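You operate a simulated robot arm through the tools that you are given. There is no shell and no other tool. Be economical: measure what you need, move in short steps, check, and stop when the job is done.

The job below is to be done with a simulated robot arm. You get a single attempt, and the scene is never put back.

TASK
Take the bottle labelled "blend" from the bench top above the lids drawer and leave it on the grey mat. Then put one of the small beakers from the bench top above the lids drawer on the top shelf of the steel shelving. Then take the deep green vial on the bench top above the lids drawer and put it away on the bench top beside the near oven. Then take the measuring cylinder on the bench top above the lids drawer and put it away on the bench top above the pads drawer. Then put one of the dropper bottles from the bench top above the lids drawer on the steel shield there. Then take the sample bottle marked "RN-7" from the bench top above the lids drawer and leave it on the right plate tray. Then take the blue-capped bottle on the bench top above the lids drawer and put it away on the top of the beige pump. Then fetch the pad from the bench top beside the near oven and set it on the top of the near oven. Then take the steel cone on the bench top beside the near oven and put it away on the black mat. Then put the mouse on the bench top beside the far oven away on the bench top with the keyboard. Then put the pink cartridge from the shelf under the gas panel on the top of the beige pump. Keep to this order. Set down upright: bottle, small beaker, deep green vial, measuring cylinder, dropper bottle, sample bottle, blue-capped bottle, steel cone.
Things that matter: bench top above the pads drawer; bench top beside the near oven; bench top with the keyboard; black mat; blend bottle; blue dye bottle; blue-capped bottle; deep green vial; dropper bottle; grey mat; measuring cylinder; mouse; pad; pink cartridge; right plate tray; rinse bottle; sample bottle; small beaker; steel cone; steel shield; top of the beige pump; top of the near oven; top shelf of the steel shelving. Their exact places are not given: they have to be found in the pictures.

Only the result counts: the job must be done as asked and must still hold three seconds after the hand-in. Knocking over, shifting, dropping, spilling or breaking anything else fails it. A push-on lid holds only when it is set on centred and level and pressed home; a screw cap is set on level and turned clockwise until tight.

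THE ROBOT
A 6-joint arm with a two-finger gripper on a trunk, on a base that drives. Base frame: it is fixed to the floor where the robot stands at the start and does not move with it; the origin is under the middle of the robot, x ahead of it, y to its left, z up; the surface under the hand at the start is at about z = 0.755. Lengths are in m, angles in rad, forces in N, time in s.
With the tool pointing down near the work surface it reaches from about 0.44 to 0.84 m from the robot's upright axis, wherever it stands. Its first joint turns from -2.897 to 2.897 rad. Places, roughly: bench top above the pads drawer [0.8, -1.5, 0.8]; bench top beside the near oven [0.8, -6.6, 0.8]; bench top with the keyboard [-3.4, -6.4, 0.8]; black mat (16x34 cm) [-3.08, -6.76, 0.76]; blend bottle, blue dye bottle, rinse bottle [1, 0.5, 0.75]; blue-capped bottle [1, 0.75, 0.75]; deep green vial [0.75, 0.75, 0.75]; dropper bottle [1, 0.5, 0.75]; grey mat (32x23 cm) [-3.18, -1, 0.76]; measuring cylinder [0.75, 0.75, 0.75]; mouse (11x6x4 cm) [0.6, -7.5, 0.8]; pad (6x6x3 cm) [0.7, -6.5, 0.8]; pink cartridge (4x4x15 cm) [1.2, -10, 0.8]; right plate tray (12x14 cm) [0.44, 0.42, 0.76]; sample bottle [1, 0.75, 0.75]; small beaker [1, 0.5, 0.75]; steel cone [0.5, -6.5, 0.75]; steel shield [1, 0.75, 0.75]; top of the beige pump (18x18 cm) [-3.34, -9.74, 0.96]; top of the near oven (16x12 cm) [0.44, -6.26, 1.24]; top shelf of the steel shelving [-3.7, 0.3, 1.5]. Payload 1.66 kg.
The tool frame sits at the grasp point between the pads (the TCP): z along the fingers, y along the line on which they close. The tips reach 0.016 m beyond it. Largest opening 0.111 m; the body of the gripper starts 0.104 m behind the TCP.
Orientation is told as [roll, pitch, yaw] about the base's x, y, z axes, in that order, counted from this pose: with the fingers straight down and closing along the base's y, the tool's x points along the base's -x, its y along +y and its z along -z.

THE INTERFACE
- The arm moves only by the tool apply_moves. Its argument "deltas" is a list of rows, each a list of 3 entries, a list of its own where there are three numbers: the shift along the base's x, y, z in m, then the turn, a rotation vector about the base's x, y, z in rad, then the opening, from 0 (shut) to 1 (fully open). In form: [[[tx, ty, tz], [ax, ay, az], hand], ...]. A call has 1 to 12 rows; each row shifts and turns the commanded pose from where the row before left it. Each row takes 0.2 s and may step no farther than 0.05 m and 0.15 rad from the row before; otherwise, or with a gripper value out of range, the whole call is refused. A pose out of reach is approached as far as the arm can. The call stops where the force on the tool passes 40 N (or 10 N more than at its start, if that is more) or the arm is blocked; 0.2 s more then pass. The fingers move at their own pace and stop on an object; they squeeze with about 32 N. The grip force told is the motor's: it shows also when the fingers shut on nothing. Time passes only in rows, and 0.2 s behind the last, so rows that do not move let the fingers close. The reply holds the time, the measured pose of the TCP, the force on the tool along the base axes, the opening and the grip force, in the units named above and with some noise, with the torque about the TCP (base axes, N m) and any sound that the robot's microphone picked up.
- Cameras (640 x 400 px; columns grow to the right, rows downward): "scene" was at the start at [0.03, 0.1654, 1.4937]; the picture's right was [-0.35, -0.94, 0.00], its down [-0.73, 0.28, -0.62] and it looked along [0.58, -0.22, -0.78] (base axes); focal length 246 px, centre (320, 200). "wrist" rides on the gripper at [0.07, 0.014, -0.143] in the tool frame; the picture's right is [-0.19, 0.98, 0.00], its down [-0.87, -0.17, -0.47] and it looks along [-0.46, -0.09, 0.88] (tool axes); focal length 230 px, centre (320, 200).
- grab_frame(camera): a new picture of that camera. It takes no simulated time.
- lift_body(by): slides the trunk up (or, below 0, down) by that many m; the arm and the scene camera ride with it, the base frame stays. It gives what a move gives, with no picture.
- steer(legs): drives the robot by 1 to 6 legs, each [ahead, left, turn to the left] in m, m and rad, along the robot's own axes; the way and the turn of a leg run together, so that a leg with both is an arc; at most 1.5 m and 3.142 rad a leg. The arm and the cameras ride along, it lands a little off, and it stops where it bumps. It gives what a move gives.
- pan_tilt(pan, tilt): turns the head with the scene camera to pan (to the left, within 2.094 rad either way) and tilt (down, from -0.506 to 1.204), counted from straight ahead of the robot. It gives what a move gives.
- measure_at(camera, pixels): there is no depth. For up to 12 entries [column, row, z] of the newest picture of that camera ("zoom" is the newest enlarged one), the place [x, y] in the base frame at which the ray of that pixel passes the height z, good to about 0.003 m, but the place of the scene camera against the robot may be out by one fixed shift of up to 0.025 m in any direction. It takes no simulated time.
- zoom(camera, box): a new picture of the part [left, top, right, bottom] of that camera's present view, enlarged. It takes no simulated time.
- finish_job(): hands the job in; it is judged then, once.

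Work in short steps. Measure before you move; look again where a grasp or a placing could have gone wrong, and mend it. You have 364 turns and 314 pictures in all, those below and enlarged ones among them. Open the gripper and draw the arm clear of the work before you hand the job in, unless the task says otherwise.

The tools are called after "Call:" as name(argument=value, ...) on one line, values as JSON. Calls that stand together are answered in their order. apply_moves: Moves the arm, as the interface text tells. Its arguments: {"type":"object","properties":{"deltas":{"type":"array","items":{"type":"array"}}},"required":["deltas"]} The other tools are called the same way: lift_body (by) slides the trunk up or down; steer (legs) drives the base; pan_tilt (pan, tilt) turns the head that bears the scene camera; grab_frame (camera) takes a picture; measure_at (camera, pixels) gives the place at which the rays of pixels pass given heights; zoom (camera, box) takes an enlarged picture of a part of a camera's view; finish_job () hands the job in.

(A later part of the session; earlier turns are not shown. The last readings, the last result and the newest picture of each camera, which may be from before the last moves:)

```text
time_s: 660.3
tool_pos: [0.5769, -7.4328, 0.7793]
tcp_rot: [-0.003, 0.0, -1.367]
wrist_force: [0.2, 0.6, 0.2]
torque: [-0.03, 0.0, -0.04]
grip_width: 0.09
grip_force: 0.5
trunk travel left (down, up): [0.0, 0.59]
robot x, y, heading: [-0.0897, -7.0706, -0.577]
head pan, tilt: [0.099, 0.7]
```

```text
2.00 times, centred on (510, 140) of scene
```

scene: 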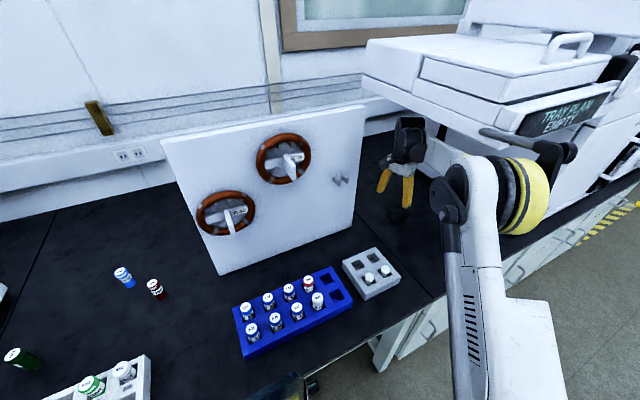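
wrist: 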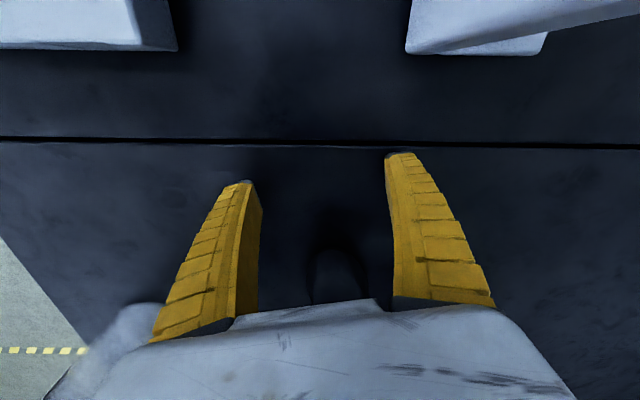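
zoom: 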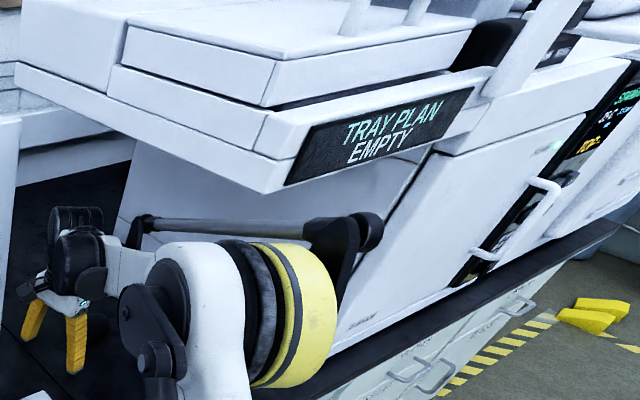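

The linkage is now well below the tray and the mouse is between the fingers' lines. I slide in along its axis.

Call:
apply_moves(deltas=[[[0.004, -0.025, 0], [0, 0, 0], 0.8], [[0.004, -0.025, 0], [0, 0, 0], 0.8], [[0.004, -0.025, 0], [0, 0, 0], 0.8]])

Call:
grab_frame(camera="wrist")

Call:
zoom(camera="scene", box=[380, 40, 640, 240])

```text
time_s: 661.1
tool_pos: [0.5872, -7.5071, 0.7772]
tcp_rot: [-0.003, 0.0, -1.369]
wrist_force: [-0.2, 0.4, 0.8]
torque: [0.01, 0.01, 0.0]
grip_width: 0.0899
grip_force: 0.7
trunk travel left (down, up): [0.0, 0.59]
robot x, y, heading: [-0.0896, -7.069, -0.572]
head pan, tilt: [0.099, 0.7]
```

```text
127 pictures are left
```

wrist: 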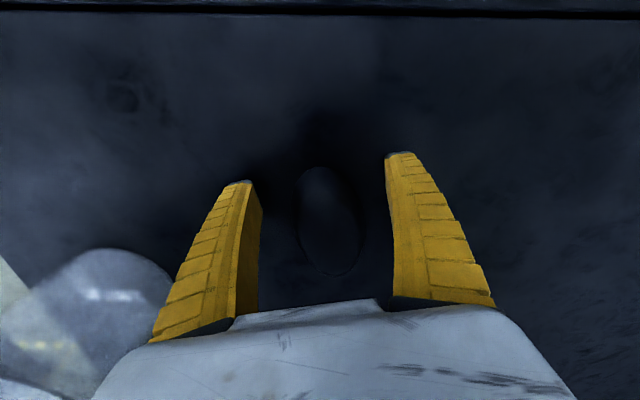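

```text
2.00 times, centred on (510, 140) of scene
```

zoom: 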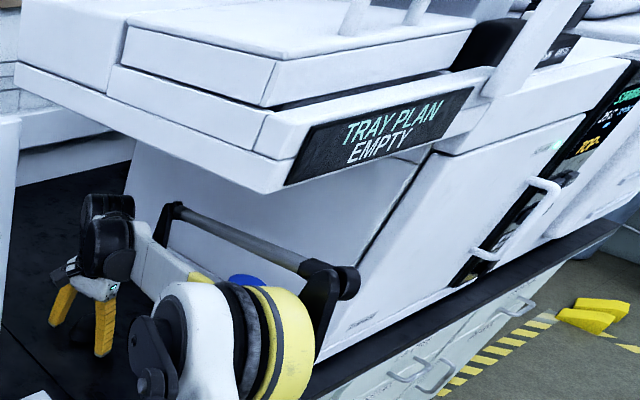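

Elbow is below the tray; the tall bottle's cap is near the forearm but not touching. One more 1.5 cm, then close gently.

Call:
apply_moves(deltas=[[[0.002, -0.008, -0.001], [0, 0, 0], 0.8], [[0.002, -0.008, 0], [0, 0, 0], 0.8], [[0, 0, 0], [0, 0, 0], 0.4], [[0, 0, 0], [0, 0, 0], 0.0], [[0, 0, 0], [0, 0, 0], 0.0], [[0, 0, 0], [0, 0, 0], 0.0]])

Call:
grab_frame(camera="wrist")

```text
time_s: 662.5
tool_pos: [0.5904, -7.5237, 0.7778]
tcp_rot: [-0.003, -0.002, -1.37]
wrist_force: [4.4, -4.2, 17.3]
torque: [0.36, -0.05, -0.09]
grip_width: 0.0466
grip_force: 31.8
trunk travel left (down, up): [0.0, 0.59]
robot x, y, heading: [-0.0878, -7.0732, -0.574]
head pan, tilt: [0.099, 0.7]
```

```text
125 pictures are left
```

wrist: 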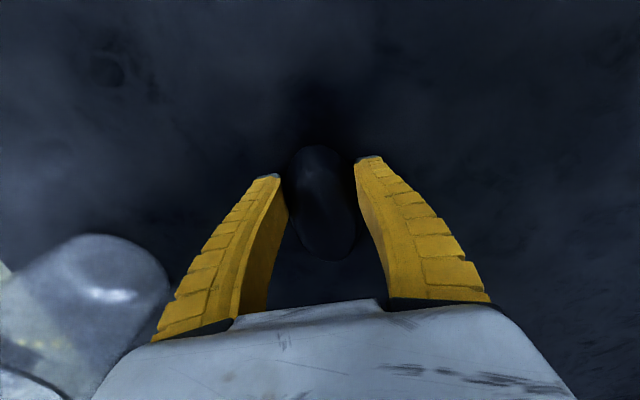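

Gripped (4.7 cm). I lift 2.5 cm and retrace the path outward, staying low under the tray.

Call:
apply_moves(deltas=[[[0, 0, 0.012], [0, 0, 0], 0], [[0, 0, 0.013], [0, 0, 0], 0], [[-0.004, 0.025, 0.0], [0, 0, 0], 0], [[-0.004, 0.025, 0.0], [0, 0, 0], 0], [[-0.004, 0.025, 0.01], [0, 0, 0], 0], [[-0.01, 0.02, 0.02], [0, 0, 0], 0], [[-0.03, 0.01, 0.02], [0, 0, 0], 0], [[-0.04, 0.0, 0.01], [0, 0, 0], 0]])

Call:
grab_frame(camera="wrist")

Call:
grab_frame(camera="scene")

```text
time_s: 664.3
tool_pos: [0.497, -7.4189, 0.8638]
tcp_rot: [-0.005, -0.001, -1.367]
wrist_force: [-0.6, 0.5, -1.2]
torque: [0.0, 0.04, -0.02]
grip_width: 0.0421
grip_force: 32.1
trunk travel left (down, up): [0.0, 0.59]
robot x, y, heading: [-0.0897, -7.0711, -0.58]
head pan, tilt: [0.099, 0.7]
```

```text
124 pictures are left
```

wrist: 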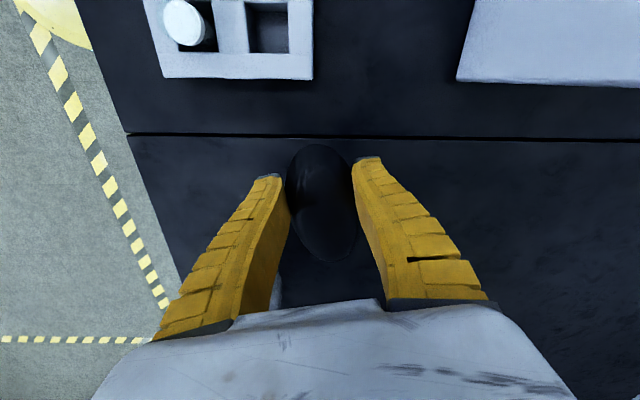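

```text
123 pictures are left
```

scene: 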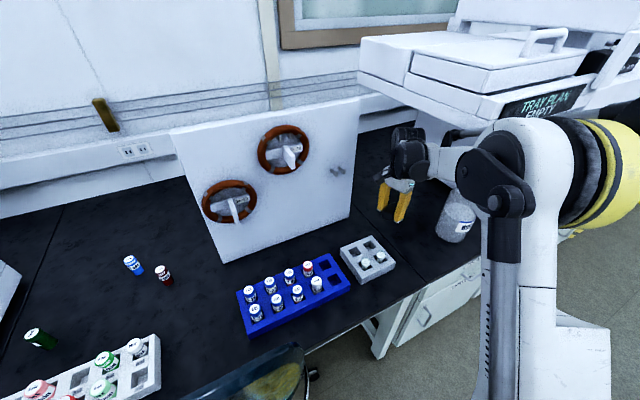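

The grip is narrowing (off-centre). I set the mouse down here on the free bench spot and re-grip it at its middle.

Call:
apply_moves(deltas=[[[0, 0, -0.04], [0, 0, 0], 0], [[0, 0, -0.038], [0, 0, 0], 0], [[0, 0, -0.006], [0, 0, 0], 0], [[0, 0, -0.002], [0, 0, 0], 0]])

Call:
grab_frame(camera="wrist")

```text
time_s: 665.3
tool_pos: [0.497, -7.4181, 0.7787]
tcp_rot: [-0.003, 0.0, -1.366]
wrist_force: [-0.9, 0.7, 8.1]
torque: [0.2, 0.03, -0.02]
grip_width: 0.0436
grip_force: 31.4
trunk travel left (down, up): [0.0, 0.59]
robot x, y, heading: [-0.0871, -7.0731, -0.576]
head pan, tilt: [0.099, 0.7]
```

```text
122 pictures are left
```

wrist: 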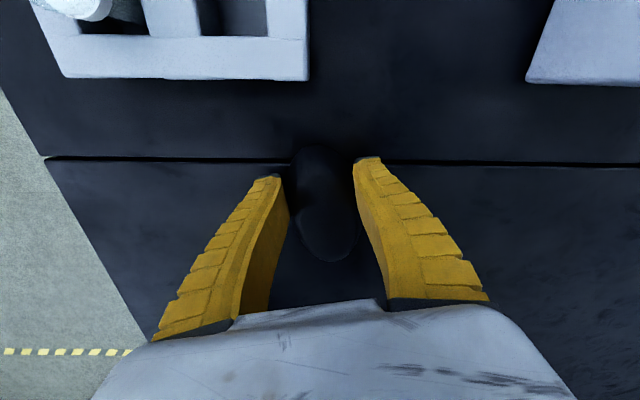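

It touches the bench. Open and see the mouse's position relative to the fingers.

Call:
apply_moves(deltas=[[[0, 0, 0], [0, 0, 0], 0.75], [[0, 0, 0], [0, 0, 0], 0.75], [[0, 0, 0], [0, 0, 0], 0.75]])

Call:
grab_frame(camera="wrist")

```text
time_s: 666.1
tool_pos: [0.498, -7.4179, 0.7797]
tcp_rot: [-0.003, -0.002, -1.368]
wrist_force: [-0.5, 0.0, -0.1]
torque: [-0.02, -0.03, -0.05]
grip_width: 0.0844
grip_force: 1.3
trunk travel left (down, up): [0.0, 0.59]
robot x, y, heading: [-0.0864, -7.0684, -0.577]
head pan, tilt: [0.099, 0.7]
```

```text
121 pictures are left
```

wrist: 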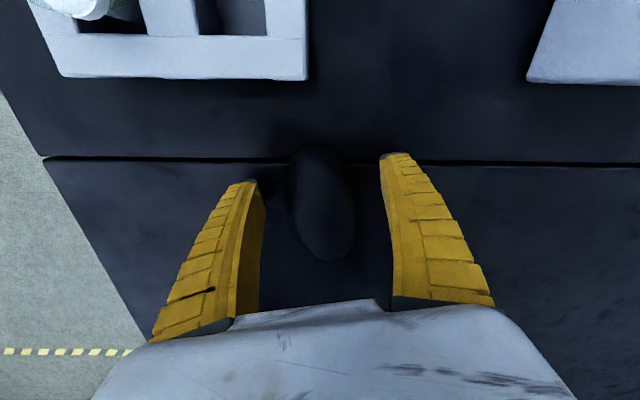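

Call:
measure_at(camera="wrist", pixels=[[315, 146, 0.76], [336, 260, 0.775], [290, 185, 0.765], [357, 215, 0.765]])

```text
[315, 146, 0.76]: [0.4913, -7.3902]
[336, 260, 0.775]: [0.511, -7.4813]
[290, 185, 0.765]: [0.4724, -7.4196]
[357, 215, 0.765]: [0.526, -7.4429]
```

Centre (0.501,-7.435): shift 1.8 cm along the axis and close.

Call:
apply_moves(deltas=[[[0.003, -0.018, -0.002], [0, 0, 0.01], 0.75], [[0, 0, 0], [0, 0, 0], 0.3], [[0, 0, 0], [0, 0, 0], 0], [[0, 0, 0], [0, 0, 0], 0], [[0, 0, 0.03], [0, 0, 0], 0], [[-0.02, 0.01, 0.03], [0, 0, 0], 0], [[-0.02, 0.01, 0.03], [0, 0, 0], 0], [[-0.02, 0.01, 0.0], [0, 0, 0], 0]])

Call:
grab_frame(camera="wrist")

```text
time_s: 667.9
tool_pos: [0.4424, -7.407, 0.8658]
tcp_rot: [-0.002, 0.001, -1.358]
wrist_force: [0.7, 0.4, -0.9]
torque: [0.01, 0.0, 0.01]
grip_width: 0.0441
grip_force: 31.7
trunk travel left (down, up): [0.0, 0.59]
robot x, y, heading: [-0.088, -7.0725, -0.577]
head pan, tilt: [0.099, 0.7]
```

```text
120 pictures are left
```

wrist: 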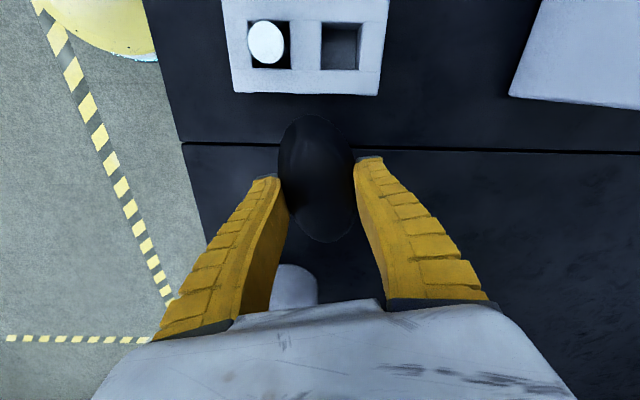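

Now held centrally. I shift +y away from the tray, raise, then back out.

Call:
apply_moves(deltas=[[[0, 0.025, 0], [0, 0, 0], 0], [[0, 0.025, 0.005], [0, 0, 0], 0], [[0, 0, 0.04], [0, 0, 0], 0], [[0, 0, 0.04], [0, 0, 0], 0], [[0, 0, 0.04], [0, 0, 0], 0]])

Call:
steer(legs=[[-0.35, 0, 0], [-0.3, 0, 0]])

Call:
grab_frame(camera="scene")

Call:
grab_frame(camera="wrist")

```text
time_s: 669.1
tool_pos: [0.4417, -7.3572, 0.9908]
tcp_rot: [-0.004, -0.002, -1.358]
wrist_force: [0.5, 0.3, 0.1]
torque: [0.01, 0.0, -0.04]
grip_width: 0.0437
grip_force: 32.6
trunk travel left (down, up): [0.0, 0.59]
robot x, y, heading: [-0.0927, -7.0698, -0.578]
head pan, tilt: [0.099, 0.7]
```

```text
time_s: 673.0
tool_pos: [-0.1065, -7.0052, 0.9918]
tcp_rot: [-0.003, -0.001, -1.359]
wrist_force: [0.1, -0.1, -0.9]
torque: [0.0, 0.04, 0.0]
grip_width: 0.0432
grip_force: 31.8
trunk travel left (down, up): [0.0, 0.59]
robot x, y, heading: [-0.6322, -6.7135, -0.577]
head pan, tilt: [0.099, 0.7]
```

```text
119 pictures are left
```

scene: 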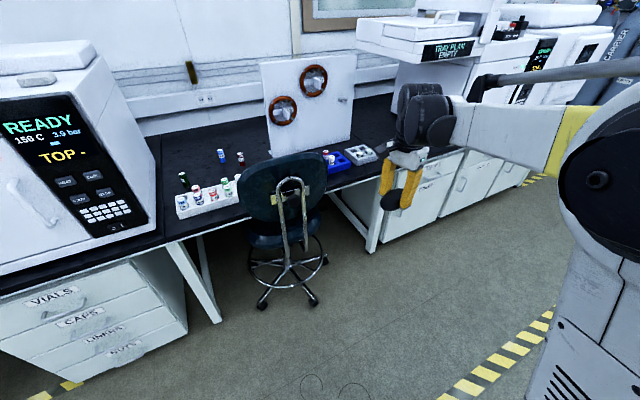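

```text
118 pictures are left
```

wrist: 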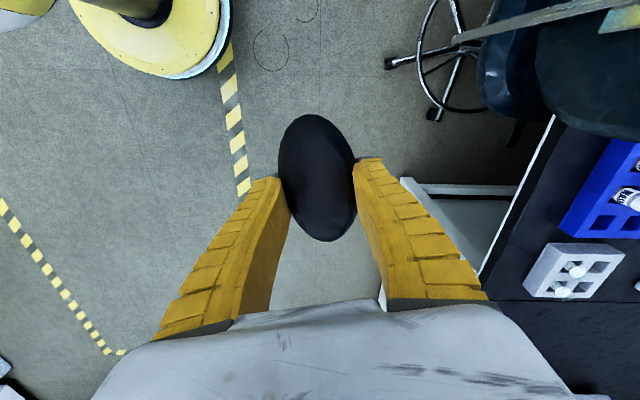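

Everything in place. I raise the trunk 0.1, turn around and drive towards the keyboard bench.

Call:
lift_body(by=0.1)

Call:
steer(legs=[[0, 0, -2.565], [1.25, -0.22, 0]])

Call:
pan_tilt(pan=0.1, tilt=0.7)

Call:
grab_frame(camera="scene")

```text
time_s: 674.3
tool_pos: [-0.1054, -7.0042, 1.0911]
tcp_rot: [-0.004, -0.001, -1.36]
wrist_force: [-0.9, -0.2, -0.9]
torque: [-0.02, -0.01, -0.02]
grip_width: 0.0427
grip_force: 31.9
trunk travel left (down, up): [-0.1, 0.49]
robot x, y, heading: [-0.6327, -6.7116, -0.571]
head pan, tilt: [0.099, 0.7]
```

```text
time_s: 686.7
tool_pos: [-2.4821, -6.5393, 1.0906]
tcp_rot: [-0.002, 0.0, 2.353]
wrist_force: [0.0, -0.4, -0.4]
torque: [-0.01, -0.01, 0.03]
grip_width: 0.0413
grip_force: 32.0
trunk travel left (down, up): [-0.1, 0.49]
robot x, y, heading: [-1.8781, -6.4985, 3.134]
head pan, tilt: [0.099, 0.7]
```

```text
time_s: 687.3
tool_pos: [-2.4824, -6.5396, 1.0919]
tcp_rot: [-0.004, 0.001, 2.354]
wrist_force: [0.7, -0.4, -1.5]
torque: [-0.01, 0.0, -0.03]
grip_width: 0.041
grip_force: 32.4
trunk travel left (down, up): [-0.1, 0.49]
robot x, y, heading: [-1.8797, -6.4956, 3.136]
head pan, tilt: [0.099, 0.7]
```

```text
117 pictures are left
```

scene: 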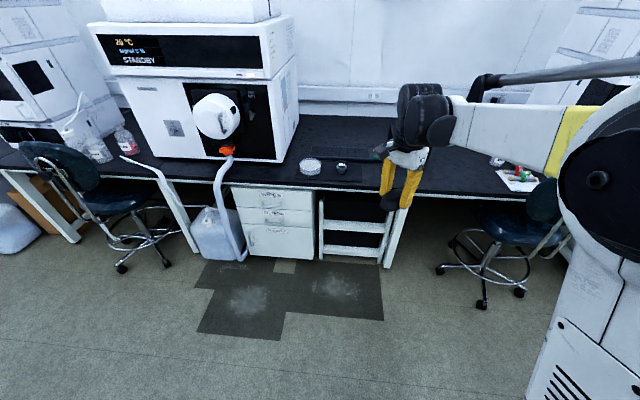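

Drive 0.5 m further ahead and check with the wrist.

Call:
steer(legs=[[0.48, 0.0, 0]])

Call:
grab_frame(camera="wrist")

Call:
grab_frame(camera="scene")

```text
time_s: 690.2
tool_pos: [-2.9627, -6.5342, 1.0911]
tcp_rot: [-0.004, 0.001, 2.35]
wrist_force: [0.7, -0.6, -0.5]
torque: [-0.02, 0.02, 0.0]
grip_width: 0.0406
grip_force: 32.1
trunk travel left (down, up): [-0.1, 0.49]
robot x, y, heading: [-2.3625, -6.4916, 3.128]
head pan, tilt: [0.099, 0.7]
```

```text
116 pictures are left
```

wrist: 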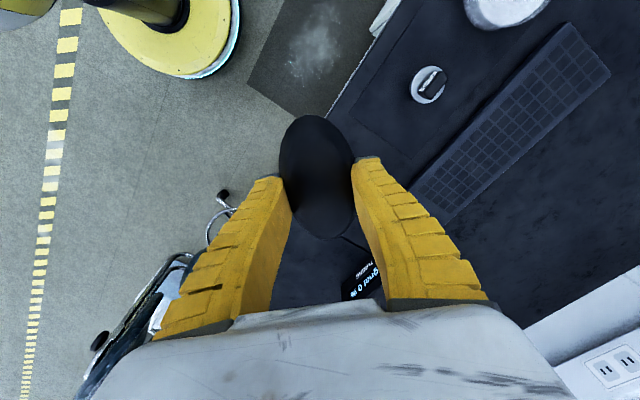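

```text
115 pictures are left
```

scene: 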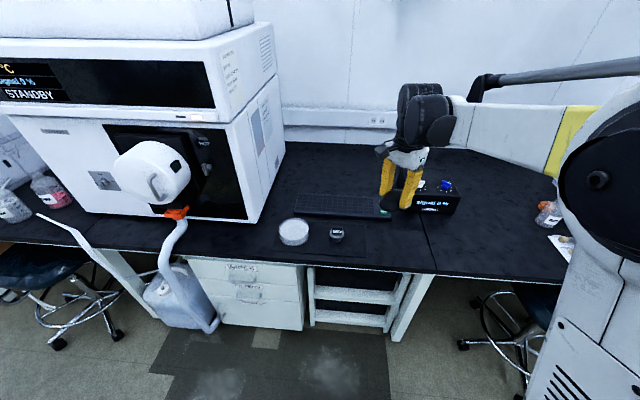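

Free spot (-3.085,-6.455) right of the mat. I move above and lower.

Call:
apply_moves(deltas=[[[-0.031, 0.02, 0], [0, 0, 0], 0], [[-0.031, 0.02, 0], [0, 0, 0], 0], [[-0.031, 0.02, 0], [0, 0, 0], 0], [[-0.031, 0.02, 0], [0, 0, 0], 0], [[0, 0, -0.045], [0, 0, 0], 0], [[0, 0, -0.045], [0, 0, 0], 0], [[0, 0, -0.045], [0, 0, 0], 0], [[0, 0, -0.045], [0, 0, 0], 0], [[0, 0, -0.045], [0, 0, 0], 0]])

Call:
grab_frame(camera="wrist")

Call:
zoom(camera="scene", box=[280, 150, 480, 290])

```text
time_s: 692.2
tool_pos: [-3.0887, -6.4552, 0.866]
tcp_rot: [-0.002, -0.001, 2.35]
wrist_force: [0.6, -0.2, -0.3]
torque: [0.0, 0.03, 0.02]
grip_width: 0.0402
grip_force: 31.9
trunk travel left (down, up): [-0.1, 0.49]
robot x, y, heading: [-2.363, -6.4981, 3.136]
head pan, tilt: [0.099, 0.7]
```

```text
114 pictures are left
```

wrist: 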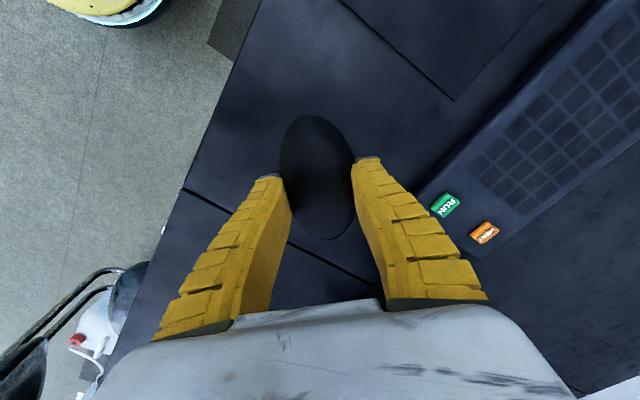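

```text
2.86 times, centred on (380, 220) of scene
```

zoom: 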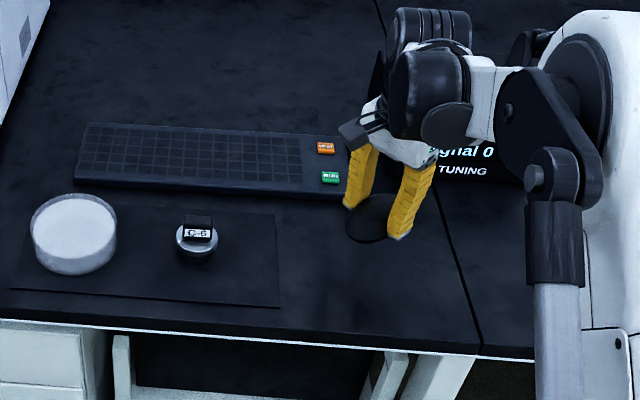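

Clear of keyboard and mat. Lower to contact.

Call:
apply_moves(deltas=[[[0.008, 0.005, -0.04], [0, 0, 0], 0], [[0, 0, -0.035], [0, 0, 0], 0], [[0, 0, -0.007], [0, 0, 0], 0], [[0, 0, -0.003], [0, 0, 0], 0], [[0, 0, -0.002], [0, 0, 0], 0]])

```text
time_s: 693.6
tool_pos: [-3.0793, -6.4515, 0.7812]
tcp_rot: [0.001, -0.005, 2.35]
wrist_force: [-1.0, -0.7, 25.8]
torque: [-0.06, 0.04, 0.03]
grip_width: 0.0457
grip_force: 31.6
trunk travel left (down, up): [-0.1, 0.49]
robot x, y, heading: [-2.3638, -6.4926, 3.136]
head pan, tilt: [0.099, 0.7]
stopped in row 5: the force on the tool passed its limit at 40 N (the readings are from after the stop); the commanded pose is now the measured one
```

Contact. Open, lift and withdraw.

Call:
apply_moves(deltas=[[[0, 0, 0.001], [0, 0, 0], 0.65], [[0, 0, 0], [0, 0, 0], 0.7], [[0, 0, 0], [0, 0, 0], 0.7], [[0, 0, 0.04], [0, 0, 0], 0.7], [[0, 0, 0.045], [0, 0, 0], 0.7], [[0, 0, 0.045], [0, 0, 0], 0.7], [[0.02, 0, 0.04], [0, 0, 0], 0.7], [[0.045, 0, 0.0], [0, 0, 0], 0.7], [[0.045, 0, 0], [0, 0, 0], 0.7], [[0.045, 0, 0], [0, 0, 0], 0.7]])

Call:
zoom(camera="scene", box=[280, 150, 480, 290])

```text
time_s: 695.8
tool_pos: [-2.9226, -6.4516, 0.9517]
tcp_rot: [-0.002, -0.002, 2.349]
wrist_force: [0.4, -0.3, 0.0]
torque: [0.03, -0.02, -0.01]
grip_width: 0.0793
grip_force: 1.8
trunk travel left (down, up): [-0.1, 0.49]
robot x, y, heading: [-2.3595, -6.4926, 3.136]
head pan, tilt: [0.099, 0.7]
```

```text
2.86 times, centred on (380, 220) of scene
```

zoom: 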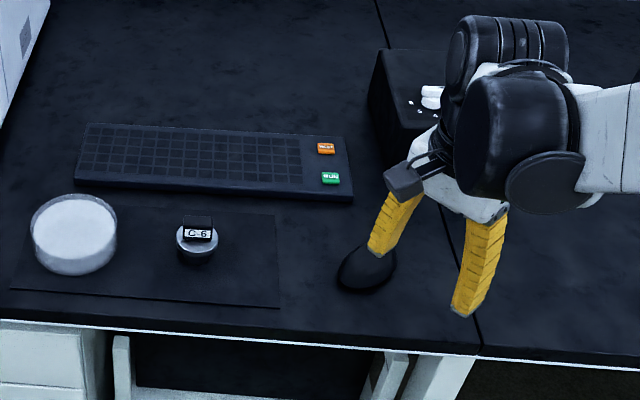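

Mouse is placed. I straighten the hand's yaw, raise it, and drive to the gas panel area for the pink cartridge.

Call:
apply_moves(deltas=[[[0, 0, 0.03], [0, 0, 0.131], 0.7], [[0, 0, 0.03], [0, 0, 0.131], 0.7], [[0, 0, 0.03], [0, 0, 0.131], 0.7], [[0, 0, 0.03], [0, 0, 0.131], 0.7], [[0, 0, 0], [0, 0, 0.131], 0.7], [[0, 0, 0], [0, 0, 0.131], 0.7]])

Call:
steer(legs=[[-1.3, 0, 0], [0, 0, 3.14], [0, -1.4, 0], [0, -1.3, 0]])

Call:
pan_tilt(pan=-0.3, tilt=0.45)

Call:
grab_frame(camera="scene")

```text
time_s: 697.2
tool_pos: [-2.9256, -6.4509, 1.0727]
tcp_rot: [-0.002, -0.002, 3.138]
wrist_force: [0.2, 0.3, 1.3]
torque: [0.0, -0.06, 0.02]
grip_width: 0.0791
grip_force: 1.0
trunk travel left (down, up): [-0.1, 0.49]
robot x, y, heading: [-2.3684, -6.4944, 3.134]
head pan, tilt: [0.099, 0.7]
```

```text
time_s: 724.0
tool_pos: [-0.497, -9.2799, 1.0712]
tcp_rot: [-0.003, -0.001, 0.018]
wrist_force: [0.1, -0.8, -0.4]
torque: [0.0, -0.01, 0.01]
grip_width: 0.0792
grip_force: 1.0
trunk travel left (down, up): [-0.1, 0.49]
robot x, y, heading: [-1.0622, -9.2476, 0.019]
head pan, tilt: [0.099, 0.7]
```

```text
time_s: 724.8
tool_pos: [-0.497, -9.2797, 1.071]
tcp_rot: [-0.001, -0.001, 0.016]
wrist_force: [0.5, 0.6, 0.1]
torque: [-0.03, 0.01, -0.03]
grip_width: 0.0793
grip_force: 0.9
trunk travel left (down, up): [-0.1, 0.49]
robot x, y, heading: [-1.0605, -9.2509, 0.012]
head pan, tilt: [-0.3, 0.45]
```

```text
111 pictures are left
```

scene: 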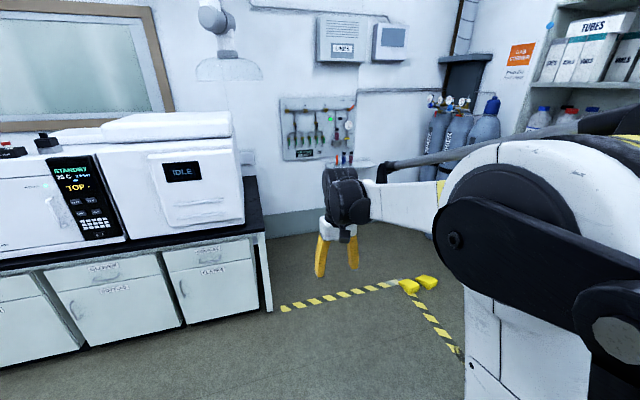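

The gas panel with small cartridges on a shelf is at (340,160). I enlarge.

Call:
zoom(camera="scene", box=[250, 80, 430, 200])

Call:
measure_at(camera="scene", pixels=[[340, 165, 0.8], [300, 168, 0.8], [370, 162, 0.8], [410, 290, 0], [428, 283, 0], [440, 235, 0], [270, 310, 0], [300, 235, 0]])

```text
3.33 times, centred on (340, 140) of scene
```

zoom: 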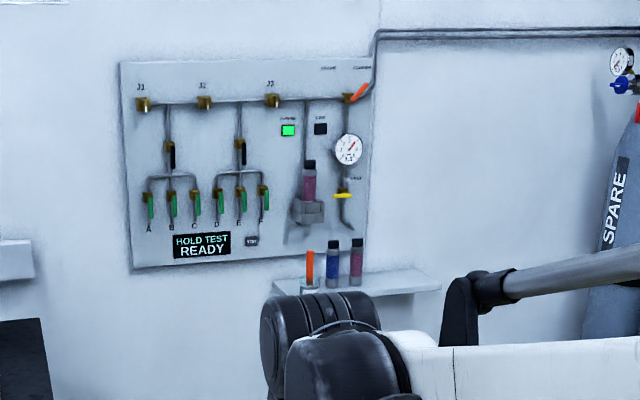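

```text
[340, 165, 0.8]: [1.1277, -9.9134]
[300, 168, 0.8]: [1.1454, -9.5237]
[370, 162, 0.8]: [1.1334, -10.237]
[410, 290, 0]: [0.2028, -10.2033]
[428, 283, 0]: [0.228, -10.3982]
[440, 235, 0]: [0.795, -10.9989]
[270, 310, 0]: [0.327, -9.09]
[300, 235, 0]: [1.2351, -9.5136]
```

The pink cartridge stands on the little shelf at about (1.15,-10.0). I approach along y≈-9.75.

Call:
steer(legs=[[0, -0.5, -0.012], [1.3, 0, 0]])

Call:
pan_tilt(pan=-0.2, tilt=0.6)

Call:
grab_frame(camera="scene")

```text
time_s: 733.9
tool_pos: [0.814, -9.7801, 1.0703]
tcp_rot: [-0.002, -0.002, 0.009]
wrist_force: [0.1, -0.8, 0.0]
torque: [0.0, 0.03, -0.04]
grip_width: 0.0791
grip_force: 1.0
trunk travel left (down, up): [-0.1, 0.49]
robot x, y, heading: [0.2516, -9.7443, 0.008]
head pan, tilt: [-0.3, 0.45]
```

```text
time_s: 734.6
tool_pos: [0.8153, -9.7792, 1.0703]
tcp_rot: [-0.001, -0.002, 0.007]
wrist_force: [0.5, 0.1, 0.0]
torque: [0.02, -0.02, -0.02]
grip_width: 0.0791
grip_force: 1.0
trunk travel left (down, up): [-0.1, 0.49]
robot x, y, heading: [0.2535, -9.7449, 0.01]
head pan, tilt: [-0.201, 0.6]
```

```text
109 pictures are left
```

scene: 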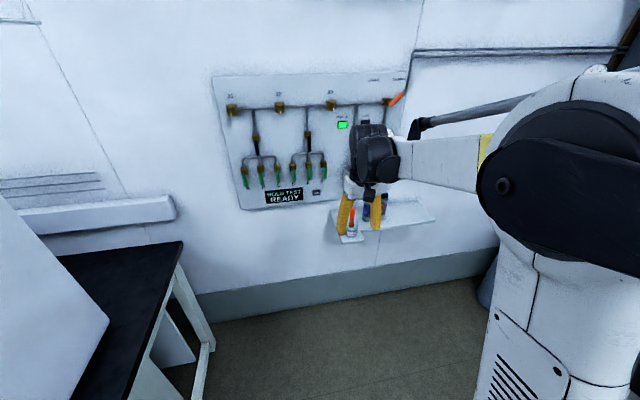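

I take a wrist view of the shelf from here.

Call:
grab_frame(camera="wrist")

Call:
zoom(camera="scene", box=[320, 90, 450, 260])

```text
108 pictures are left
```

wrist: 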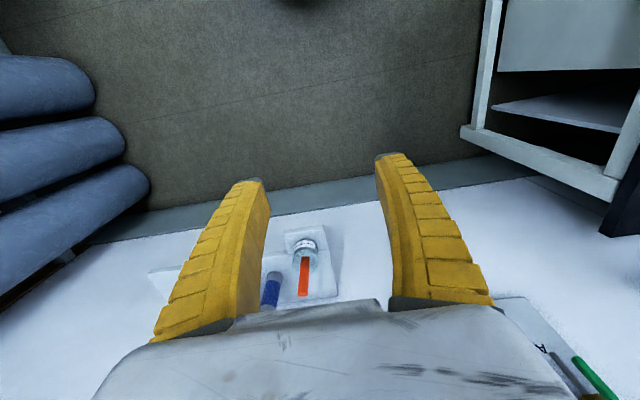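

```text
2.35 times, centred on (385, 175) of scene
```

zoom: 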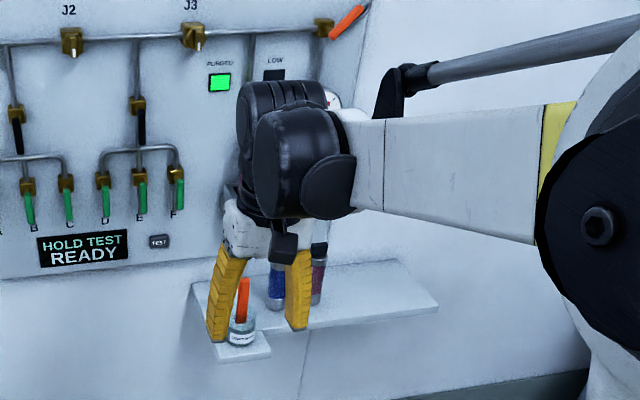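

I swing the hand left and back to clear the view.

Call:
apply_moves(deltas=[[[-0.03, 0.04, 0], [0, 0, 0], 0.6], [[-0.03, 0.04, 0], [0, 0, 0], 0.6], [[-0.03, 0.04, 0], [0, 0, 0], 0.6], [[-0.02, 0.045, 0], [0, 0, 0], 0.6], [[-0.0, 0.045, 0], [0, 0, 0], 0.6], [[0, 0.045, 0], [0, 0, 0], 0.6], [[0, 0.045, 0], [0, 0, 0], 0.6]])

Call:
grab_frame(camera="scene")

Call:
zoom(camera="scene", box=[310, 90, 450, 260])

```text
time_s: 736.2
tool_pos: [0.7033, -9.4803, 1.0716]
tcp_rot: [-0.002, -0.001, 0.009]
wrist_force: [0.6, 0.1, -0.7]
torque: [-0.03, -0.01, -0.02]
grip_width: 0.0685
grip_force: 1.5
trunk travel left (down, up): [-0.1, 0.49]
robot x, y, heading: [0.2526, -9.7424, 0.007]
head pan, tilt: [-0.201, 0.6]
```

```text
106 pictures are left
```

scene: 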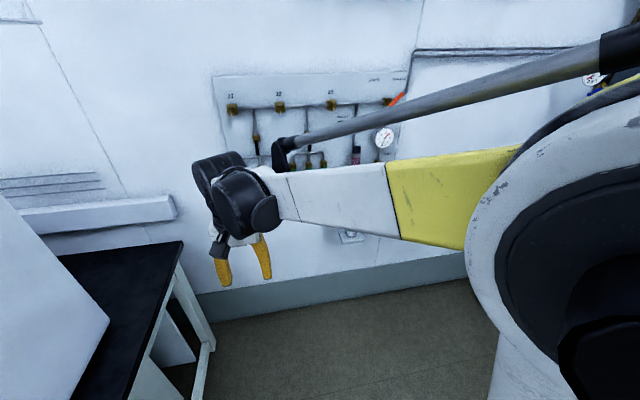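

```text
2.35 times, centred on (380, 175) of scene
```

zoom: 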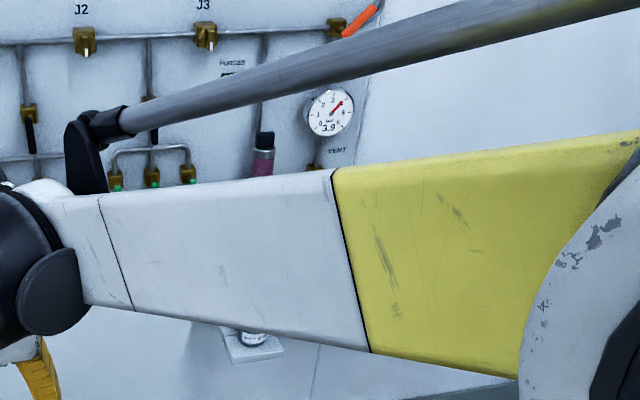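

The forearm hides it. I back the base 0.25 m and bring the hand in tilted forward (~1 rad), so that the wrist camera looks at the shelf.

Call:
steer(legs=[[-0.25, 0, 0]])

Call:
apply_moves(deltas=[[[0.025, -0.042, 0], [0, -0.1, 0], 0.6], [[0.025, -0.042, 0], [0, -0.1, 0], 0.6], [[0.025, -0.042, 0], [0, -0.1, 0], 0.6], [[0.025, -0.042, 0], [0, -0.1, 0], 0.6], [[0.025, -0.042, 0], [0, -0.1, 0], 0.6], [[0.025, -0.042, 0], [0, -0.1, 0], 0.6], [[0.025, -0.042, 0], [0, -0.1, 0], 0.6], [[0.025, -0.042, 0], [0, -0.1, 0], 0.6], [[0.025, -0.042, 0], [0, -0.1, 0], 0.6], [[0.025, -0.042, 0], [0, -0.1, 0], 0.6], [[0.025, -0.042, 0], [0, -0.1, 0], 0.6], [[0.025, -0.042, 0], [0, 0, 0], 0.6]])

Call:
grab_frame(camera="wrist")

```text
time_s: 738.1
tool_pos: [0.4521, -9.4826, 1.0728]
tcp_rot: [-0.002, -0.001, 0.008]
wrist_force: [-0.6, -0.8, 0.0]
torque: [-0.01, -0.04, 0.03]
grip_width: 0.0683
grip_force: 0.8
trunk travel left (down, up): [-0.1, 0.49]
robot x, y, heading: [-0.0025, -9.7424, 0.005]
head pan, tilt: [-0.201, 0.6]
```

```text
time_s: 740.7
tool_pos: [0.7525, -9.9857, 1.0721]
tcp_rot: [-0.017, -1.102, 0.018]
wrist_force: [-0.5, -0.2, 0.6]
torque: [0.0, 0.01, 0.03]
grip_width: 0.0682
grip_force: 1.4
trunk travel left (down, up): [-0.1, 0.49]
robot x, y, heading: [0.0013, -9.7468, 0.007]
head pan, tilt: [-0.201, 0.6]
```

```text
104 pictures are left
```

wrist: 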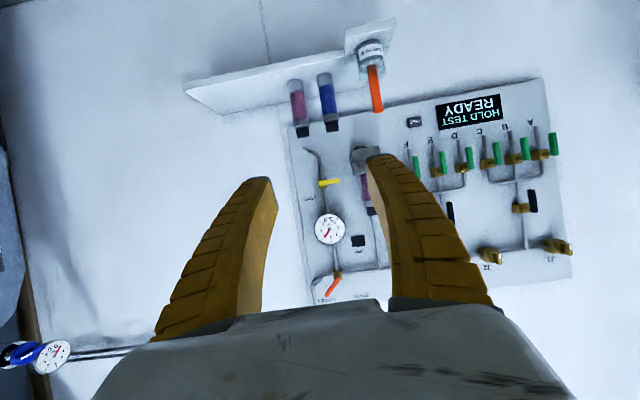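

Pink cartridge is at (298,105), blue at (327,100). I enlarge and measure.

Call:
zoom(camera="wrist", box=[250, 20, 410, 150])

```text
3.08 times, centred on (330, 85) of wrist
```

zoom: 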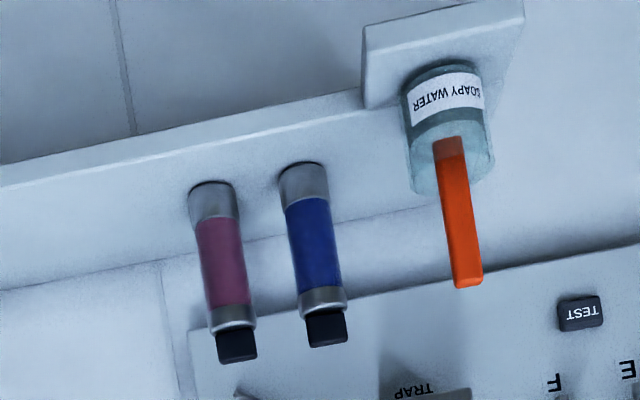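

Call:
measure_at(camera="zoom", pixels=[[211, 192, 0.78], [211, 192, 0.8], [211, 192, 0.82], [237, 350, 0.93], [237, 350, 0.95], [237, 350, 0.97], [302, 174, 0.8], [440, 110, 0.8], [187, 192, 0.8], [238, 188, 0.8]])

Call:
measure_at(camera="zoom", pixels=[[205, 148, 0.8], [190, 330, 0.98], [187, 262, 0.93], [212, 330, 0.95], [258, 330, 0.95], [300, 130, 0.8]])

```text
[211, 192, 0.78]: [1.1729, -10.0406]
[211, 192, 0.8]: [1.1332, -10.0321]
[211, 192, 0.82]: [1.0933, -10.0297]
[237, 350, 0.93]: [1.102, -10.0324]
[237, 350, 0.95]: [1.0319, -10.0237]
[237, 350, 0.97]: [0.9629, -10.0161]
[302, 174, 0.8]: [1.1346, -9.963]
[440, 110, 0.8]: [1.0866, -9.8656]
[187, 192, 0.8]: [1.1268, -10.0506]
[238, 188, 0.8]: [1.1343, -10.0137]
```

```text
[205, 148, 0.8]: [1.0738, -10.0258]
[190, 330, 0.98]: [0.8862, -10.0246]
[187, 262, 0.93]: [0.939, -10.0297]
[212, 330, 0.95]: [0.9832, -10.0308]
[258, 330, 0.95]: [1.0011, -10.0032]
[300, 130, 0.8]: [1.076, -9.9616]
```

Heights are ambiguous from one view; I lower the hand 0.15 m for a second view to triangulate.

Call:
apply_moves(deltas=[[[0, -0.01, -0.05], [0, 0, 0], 0.6], [[0, -0.01, -0.05], [0, 0, 0], 0.6], [[0, -0.01, -0.05], [0, 0, 0], 0.6]])

Call:
grab_frame(camera="wrist")

Call:
zoom(camera="wrist", box=[250, 90, 410, 220])

```text
refused: row 1 steps farther than a row can; nothing moved
```

```text
102 pictures are left
```

wrist: 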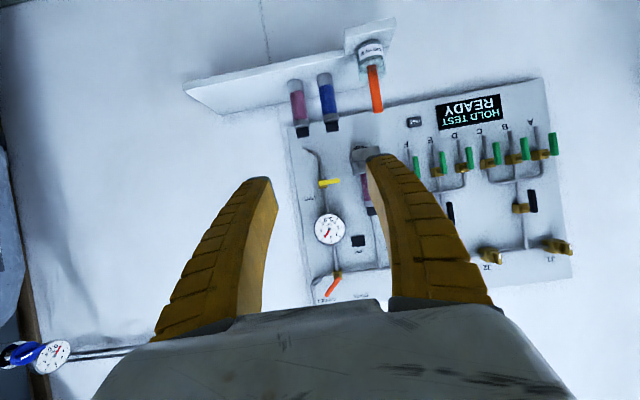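

```text
3.08 times, centred on (330, 155) of wrist
```

zoom: 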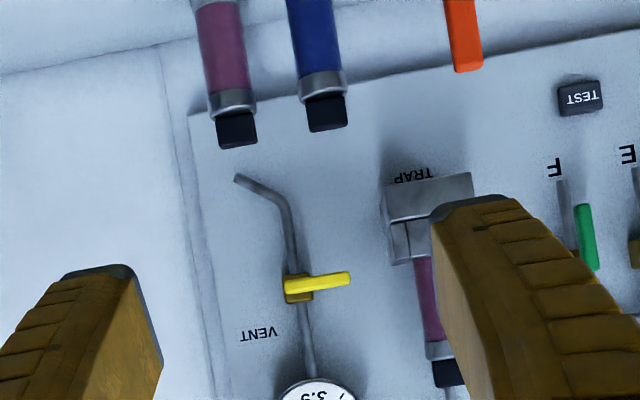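

Retry with a legal step size.

Call:
apply_moves(deltas=[[[0, -0.01, -0.045], [0, 0, 0], 0.6], [[0, -0.01, -0.045], [0, 0, 0], 0.6], [[0, -0.01, -0.045], [0, 0, 0], 0.6]])

Call:
grab_frame(camera="wrist")

Call:
zoom(camera="wrist", box=[250, 60, 410, 190])

```text
time_s: 741.5
tool_pos: [0.7503, -10.0163, 0.9365]
tcp_rot: [-0.018, -1.101, 0.016]
wrist_force: [-0.1, -0.1, 0.2]
torque: [-0.02, -0.02, -0.02]
grip_width: 0.0682
grip_force: 1.1
trunk travel left (down, up): [-0.1, 0.49]
robot x, y, heading: [-0.0009, -9.7456, 0.004]
head pan, tilt: [-0.201, 0.6]
```

```text
100 pictures are left
```

wrist: 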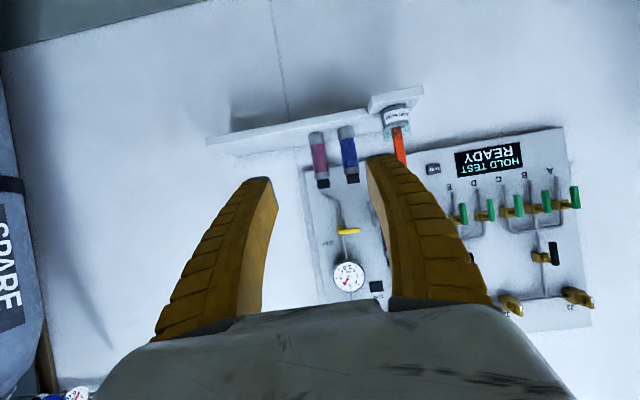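

```text
3.08 times, centred on (330, 125) of wrist
```

zoom: 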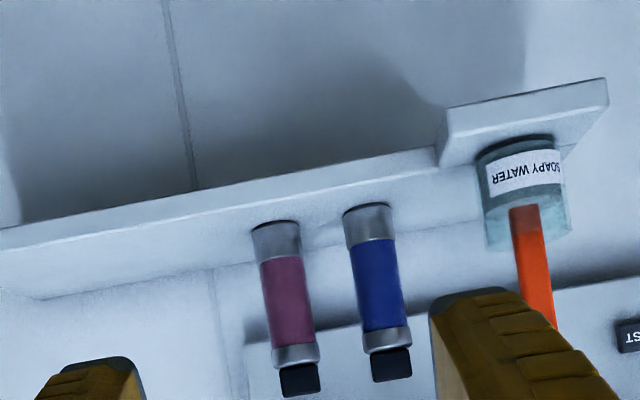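

Call:
measure_at(camera="zoom", pixels=[[275, 226, 0.74], [275, 226, 0.76], [275, 226, 0.78], [275, 226, 0.8], [299, 385, 0.88], [299, 385, 0.9], [299, 385, 0.92], [299, 385, 0.93], [366, 208, 0.76], [266, 183, 0.76]])

```text
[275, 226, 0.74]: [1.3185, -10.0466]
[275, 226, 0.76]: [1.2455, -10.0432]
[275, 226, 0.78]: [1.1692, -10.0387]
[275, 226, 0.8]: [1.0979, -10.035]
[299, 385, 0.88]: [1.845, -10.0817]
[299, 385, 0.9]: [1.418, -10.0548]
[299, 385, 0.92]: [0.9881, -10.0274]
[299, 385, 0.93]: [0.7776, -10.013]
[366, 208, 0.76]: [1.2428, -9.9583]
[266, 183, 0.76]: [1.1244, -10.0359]
```

Cartridge: centre ≈(1.18,-10.04), from z≈0.77 to 0.91; blue neighbour 8 cm to its left. I lower and retract the hand to z 0.86, then drive 0.3 m closer.

Call:
apply_moves(deltas=[[[-0.04, -0.008, -0.025], [0.017, 0, 0], 0.6], [[-0.04, -0.008, -0.025], [0, 0, 0], 0.6], [[-0.03, -0.008, -0.025], [0, 0, 0], 0.6]])

Call:
steer(legs=[[0.3, 0, 0]])

Call:
grab_frame(camera="wrist")

Call:
zoom(camera="wrist", box=[240, 80, 400, 210])

```text
time_s: 742.3
tool_pos: [0.6418, -10.0379, 0.8624]
tcp_rot: [0.024, -1.1, -0.016]
wrist_force: [-0.5, 0.4, -0.3]
torque: [-0.01, -0.02, 0.01]
grip_width: 0.0685
grip_force: 0.9
trunk travel left (down, up): [-0.1, 0.49]
robot x, y, heading: [-0.0015, -9.7453, 0.002]
head pan, tilt: [-0.201, 0.6]
```

```text
time_s: 744.3
tool_pos: [0.9416, -10.0371, 0.8621]
tcp_rot: [0.024, -1.099, -0.017]
wrist_force: [0.7, -0.5, 0.0]
torque: [-0.02, 0.03, 0.02]
grip_width: 0.0686
grip_force: 0.7
trunk travel left (down, up): [-0.1, 0.49]
robot x, y, heading: [0.3012, -9.7424, 0.004]
head pan, tilt: [-0.201, 0.6]
```

```text
98 pictures are left
```

wrist: 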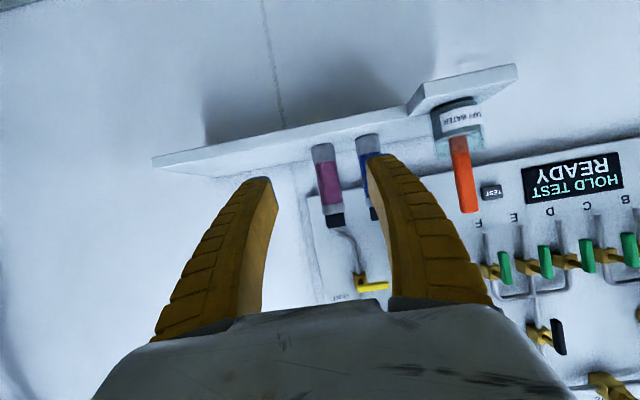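

```text
3.08 times, centred on (320, 145) of wrist
```

zoom: 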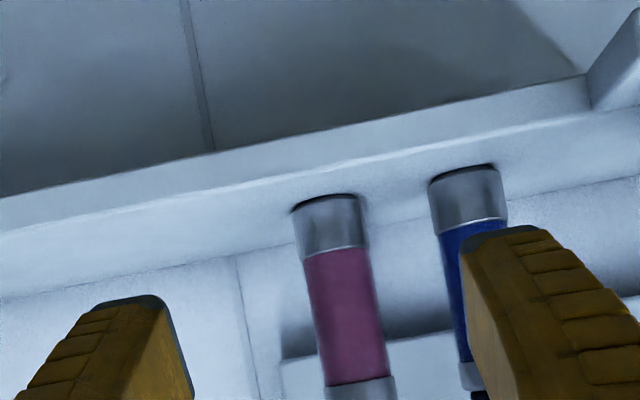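

Call:
measure_at(camera="zoom", pixels=[[293, 212, 0.775], [366, 206, 0.775], [330, 207, 0.765], [330, 207, 0.775], [330, 207, 0.785], [310, 290, 0.83], [372, 285, 0.83], [430, 183, 0.775], [328, 168, 0.775]])

Call:
measure_at(camera="wrist", pixels=[[335, 222, 0.9], [335, 222, 0.91], [335, 222, 0.92], [335, 210, 0.895]])

```text
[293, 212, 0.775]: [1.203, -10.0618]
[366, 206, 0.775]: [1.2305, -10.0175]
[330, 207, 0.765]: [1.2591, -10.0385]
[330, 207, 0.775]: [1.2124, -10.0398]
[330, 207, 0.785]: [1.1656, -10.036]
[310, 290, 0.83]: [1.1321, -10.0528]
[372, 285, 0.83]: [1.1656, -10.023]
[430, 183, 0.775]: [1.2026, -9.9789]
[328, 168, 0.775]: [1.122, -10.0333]
```

```text
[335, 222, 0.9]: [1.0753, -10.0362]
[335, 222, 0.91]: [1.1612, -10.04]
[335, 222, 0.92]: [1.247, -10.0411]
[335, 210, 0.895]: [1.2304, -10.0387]
```

Target TCP (1.185,-10.039,0.852). I advance most of the way and check.

Call:
apply_moves(deltas=[[[0.04, 0, -0.003], [0, 0, 0.01], 0.55], [[0.04, 0, -0.003], [0, 0, 0], 0.55], [[0.04, -0.001, -0.003], [0, 0, 0], 0.55], [[0.04, -0.001, 0], [0, 0, 0], 0.55]])

Call:
grab_frame(camera="wrist")

```text
time_s: 745.3
tool_pos: [1.1026, -10.0384, 0.8558]
tcp_rot: [0.023, -1.099, -0.007]
wrist_force: [-0.1, 0.4, -0.3]
torque: [0.01, 0.0, 0.02]
grip_width: 0.063
grip_force: 1.4
trunk travel left (down, up): [-0.1, 0.49]
robot x, y, heading: [0.3001, -9.7439, 0.005]
head pan, tilt: [-0.201, 0.6]
```

```text
96 pictures are left
```

wrist: 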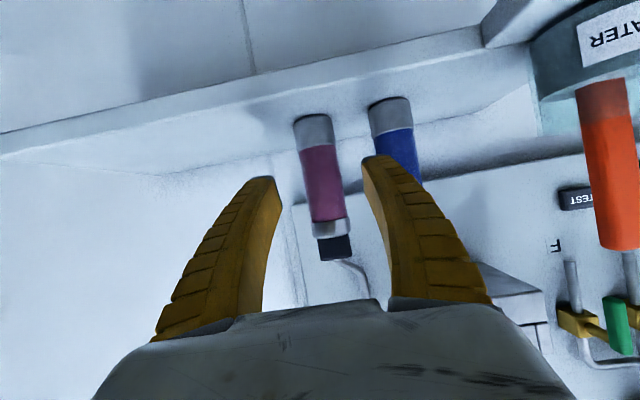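

Centred. I advance the last 8 cm and close.

Call:
apply_moves(deltas=[[[0.03, 0, -0.002], [0, 0, 0], 0.55], [[0.03, 0, -0.001], [0, 0, 0], 0.55], [[0.02, 0, 0], [0, 0, 0], 0.55]])

Call:
grab_frame(camera="wrist")

```text
time_s: 746.1
tool_pos: [1.1822, -10.0428, 0.8515]
tcp_rot: [0.021, -1.099, -0.006]
wrist_force: [-0.1, -0.6, -0.7]
torque: [0.0, 0.01, 0.0]
grip_width: 0.0629
grip_force: 1.5
trunk travel left (down, up): [-0.1, 0.49]
robot x, y, heading: [0.3015, -9.7443, 0.002]
head pan, tilt: [-0.201, 0.6]
```

```text
95 pictures are left
```

wrist: 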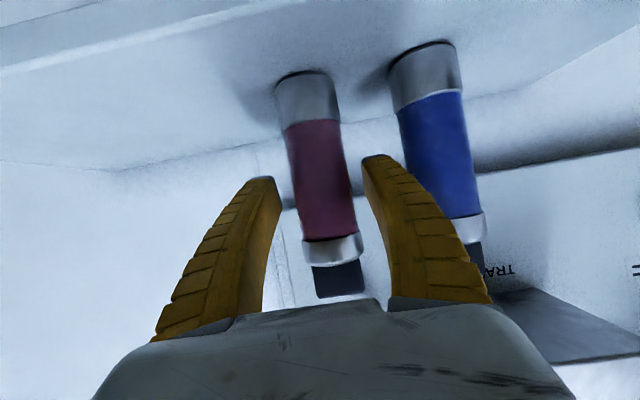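

The cartridge lies between the pads at the right depth (≈60 px wide). I close and lift slightly.

Call:
apply_moves(deltas=[[[0.004, 0, 0], [0, 0, 0], 0.3], [[0, 0, 0], [0, 0, 0], 0], [[0, 0, 0], [0, 0, 0], 0], [[0, 0, 0], [0, 0, 0], 0]])

Call:
grab_frame(camera="wrist")

```text
time_s: 747.1
tool_pos: [1.185, -10.041, 0.8504]
tcp_rot: [0.023, -1.099, -0.008]
wrist_force: [-0.3, 0.1, 0.7]
torque: [-0.01, 0.0, 0.01]
grip_width: 0.0
grip_force: 28.1
trunk travel left (down, up): [-0.1, 0.49]
robot x, y, heading: [0.2982, -9.743, 0.007]
head pan, tilt: [-0.201, 0.6]
```

```text
94 pictures are left
```

wrist: 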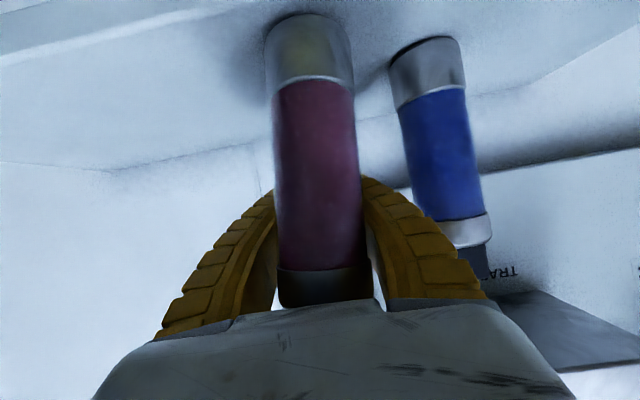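

The fingers closed empty: the cartridge slipped out toward the camera side and stands nearer. I measure where it is now.

Call:
measure_at(camera="wrist", pixels=[[310, 30, 0.775], [306, 16, 0.775], [325, 270, 0.9], [325, 290, 0.91], [266, 60, 0.79], [352, 55, 0.79], [400, 60, 0.775], [462, 50, 0.775], [280, 200, 0.85], [360, 195, 0.85]])

```text
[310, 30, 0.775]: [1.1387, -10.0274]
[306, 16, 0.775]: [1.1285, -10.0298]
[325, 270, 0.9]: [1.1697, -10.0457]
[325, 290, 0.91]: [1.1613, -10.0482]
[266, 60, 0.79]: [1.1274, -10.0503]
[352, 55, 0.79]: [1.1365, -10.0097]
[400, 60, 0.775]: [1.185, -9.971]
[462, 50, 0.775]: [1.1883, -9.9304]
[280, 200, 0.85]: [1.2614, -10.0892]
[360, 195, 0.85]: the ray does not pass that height
```

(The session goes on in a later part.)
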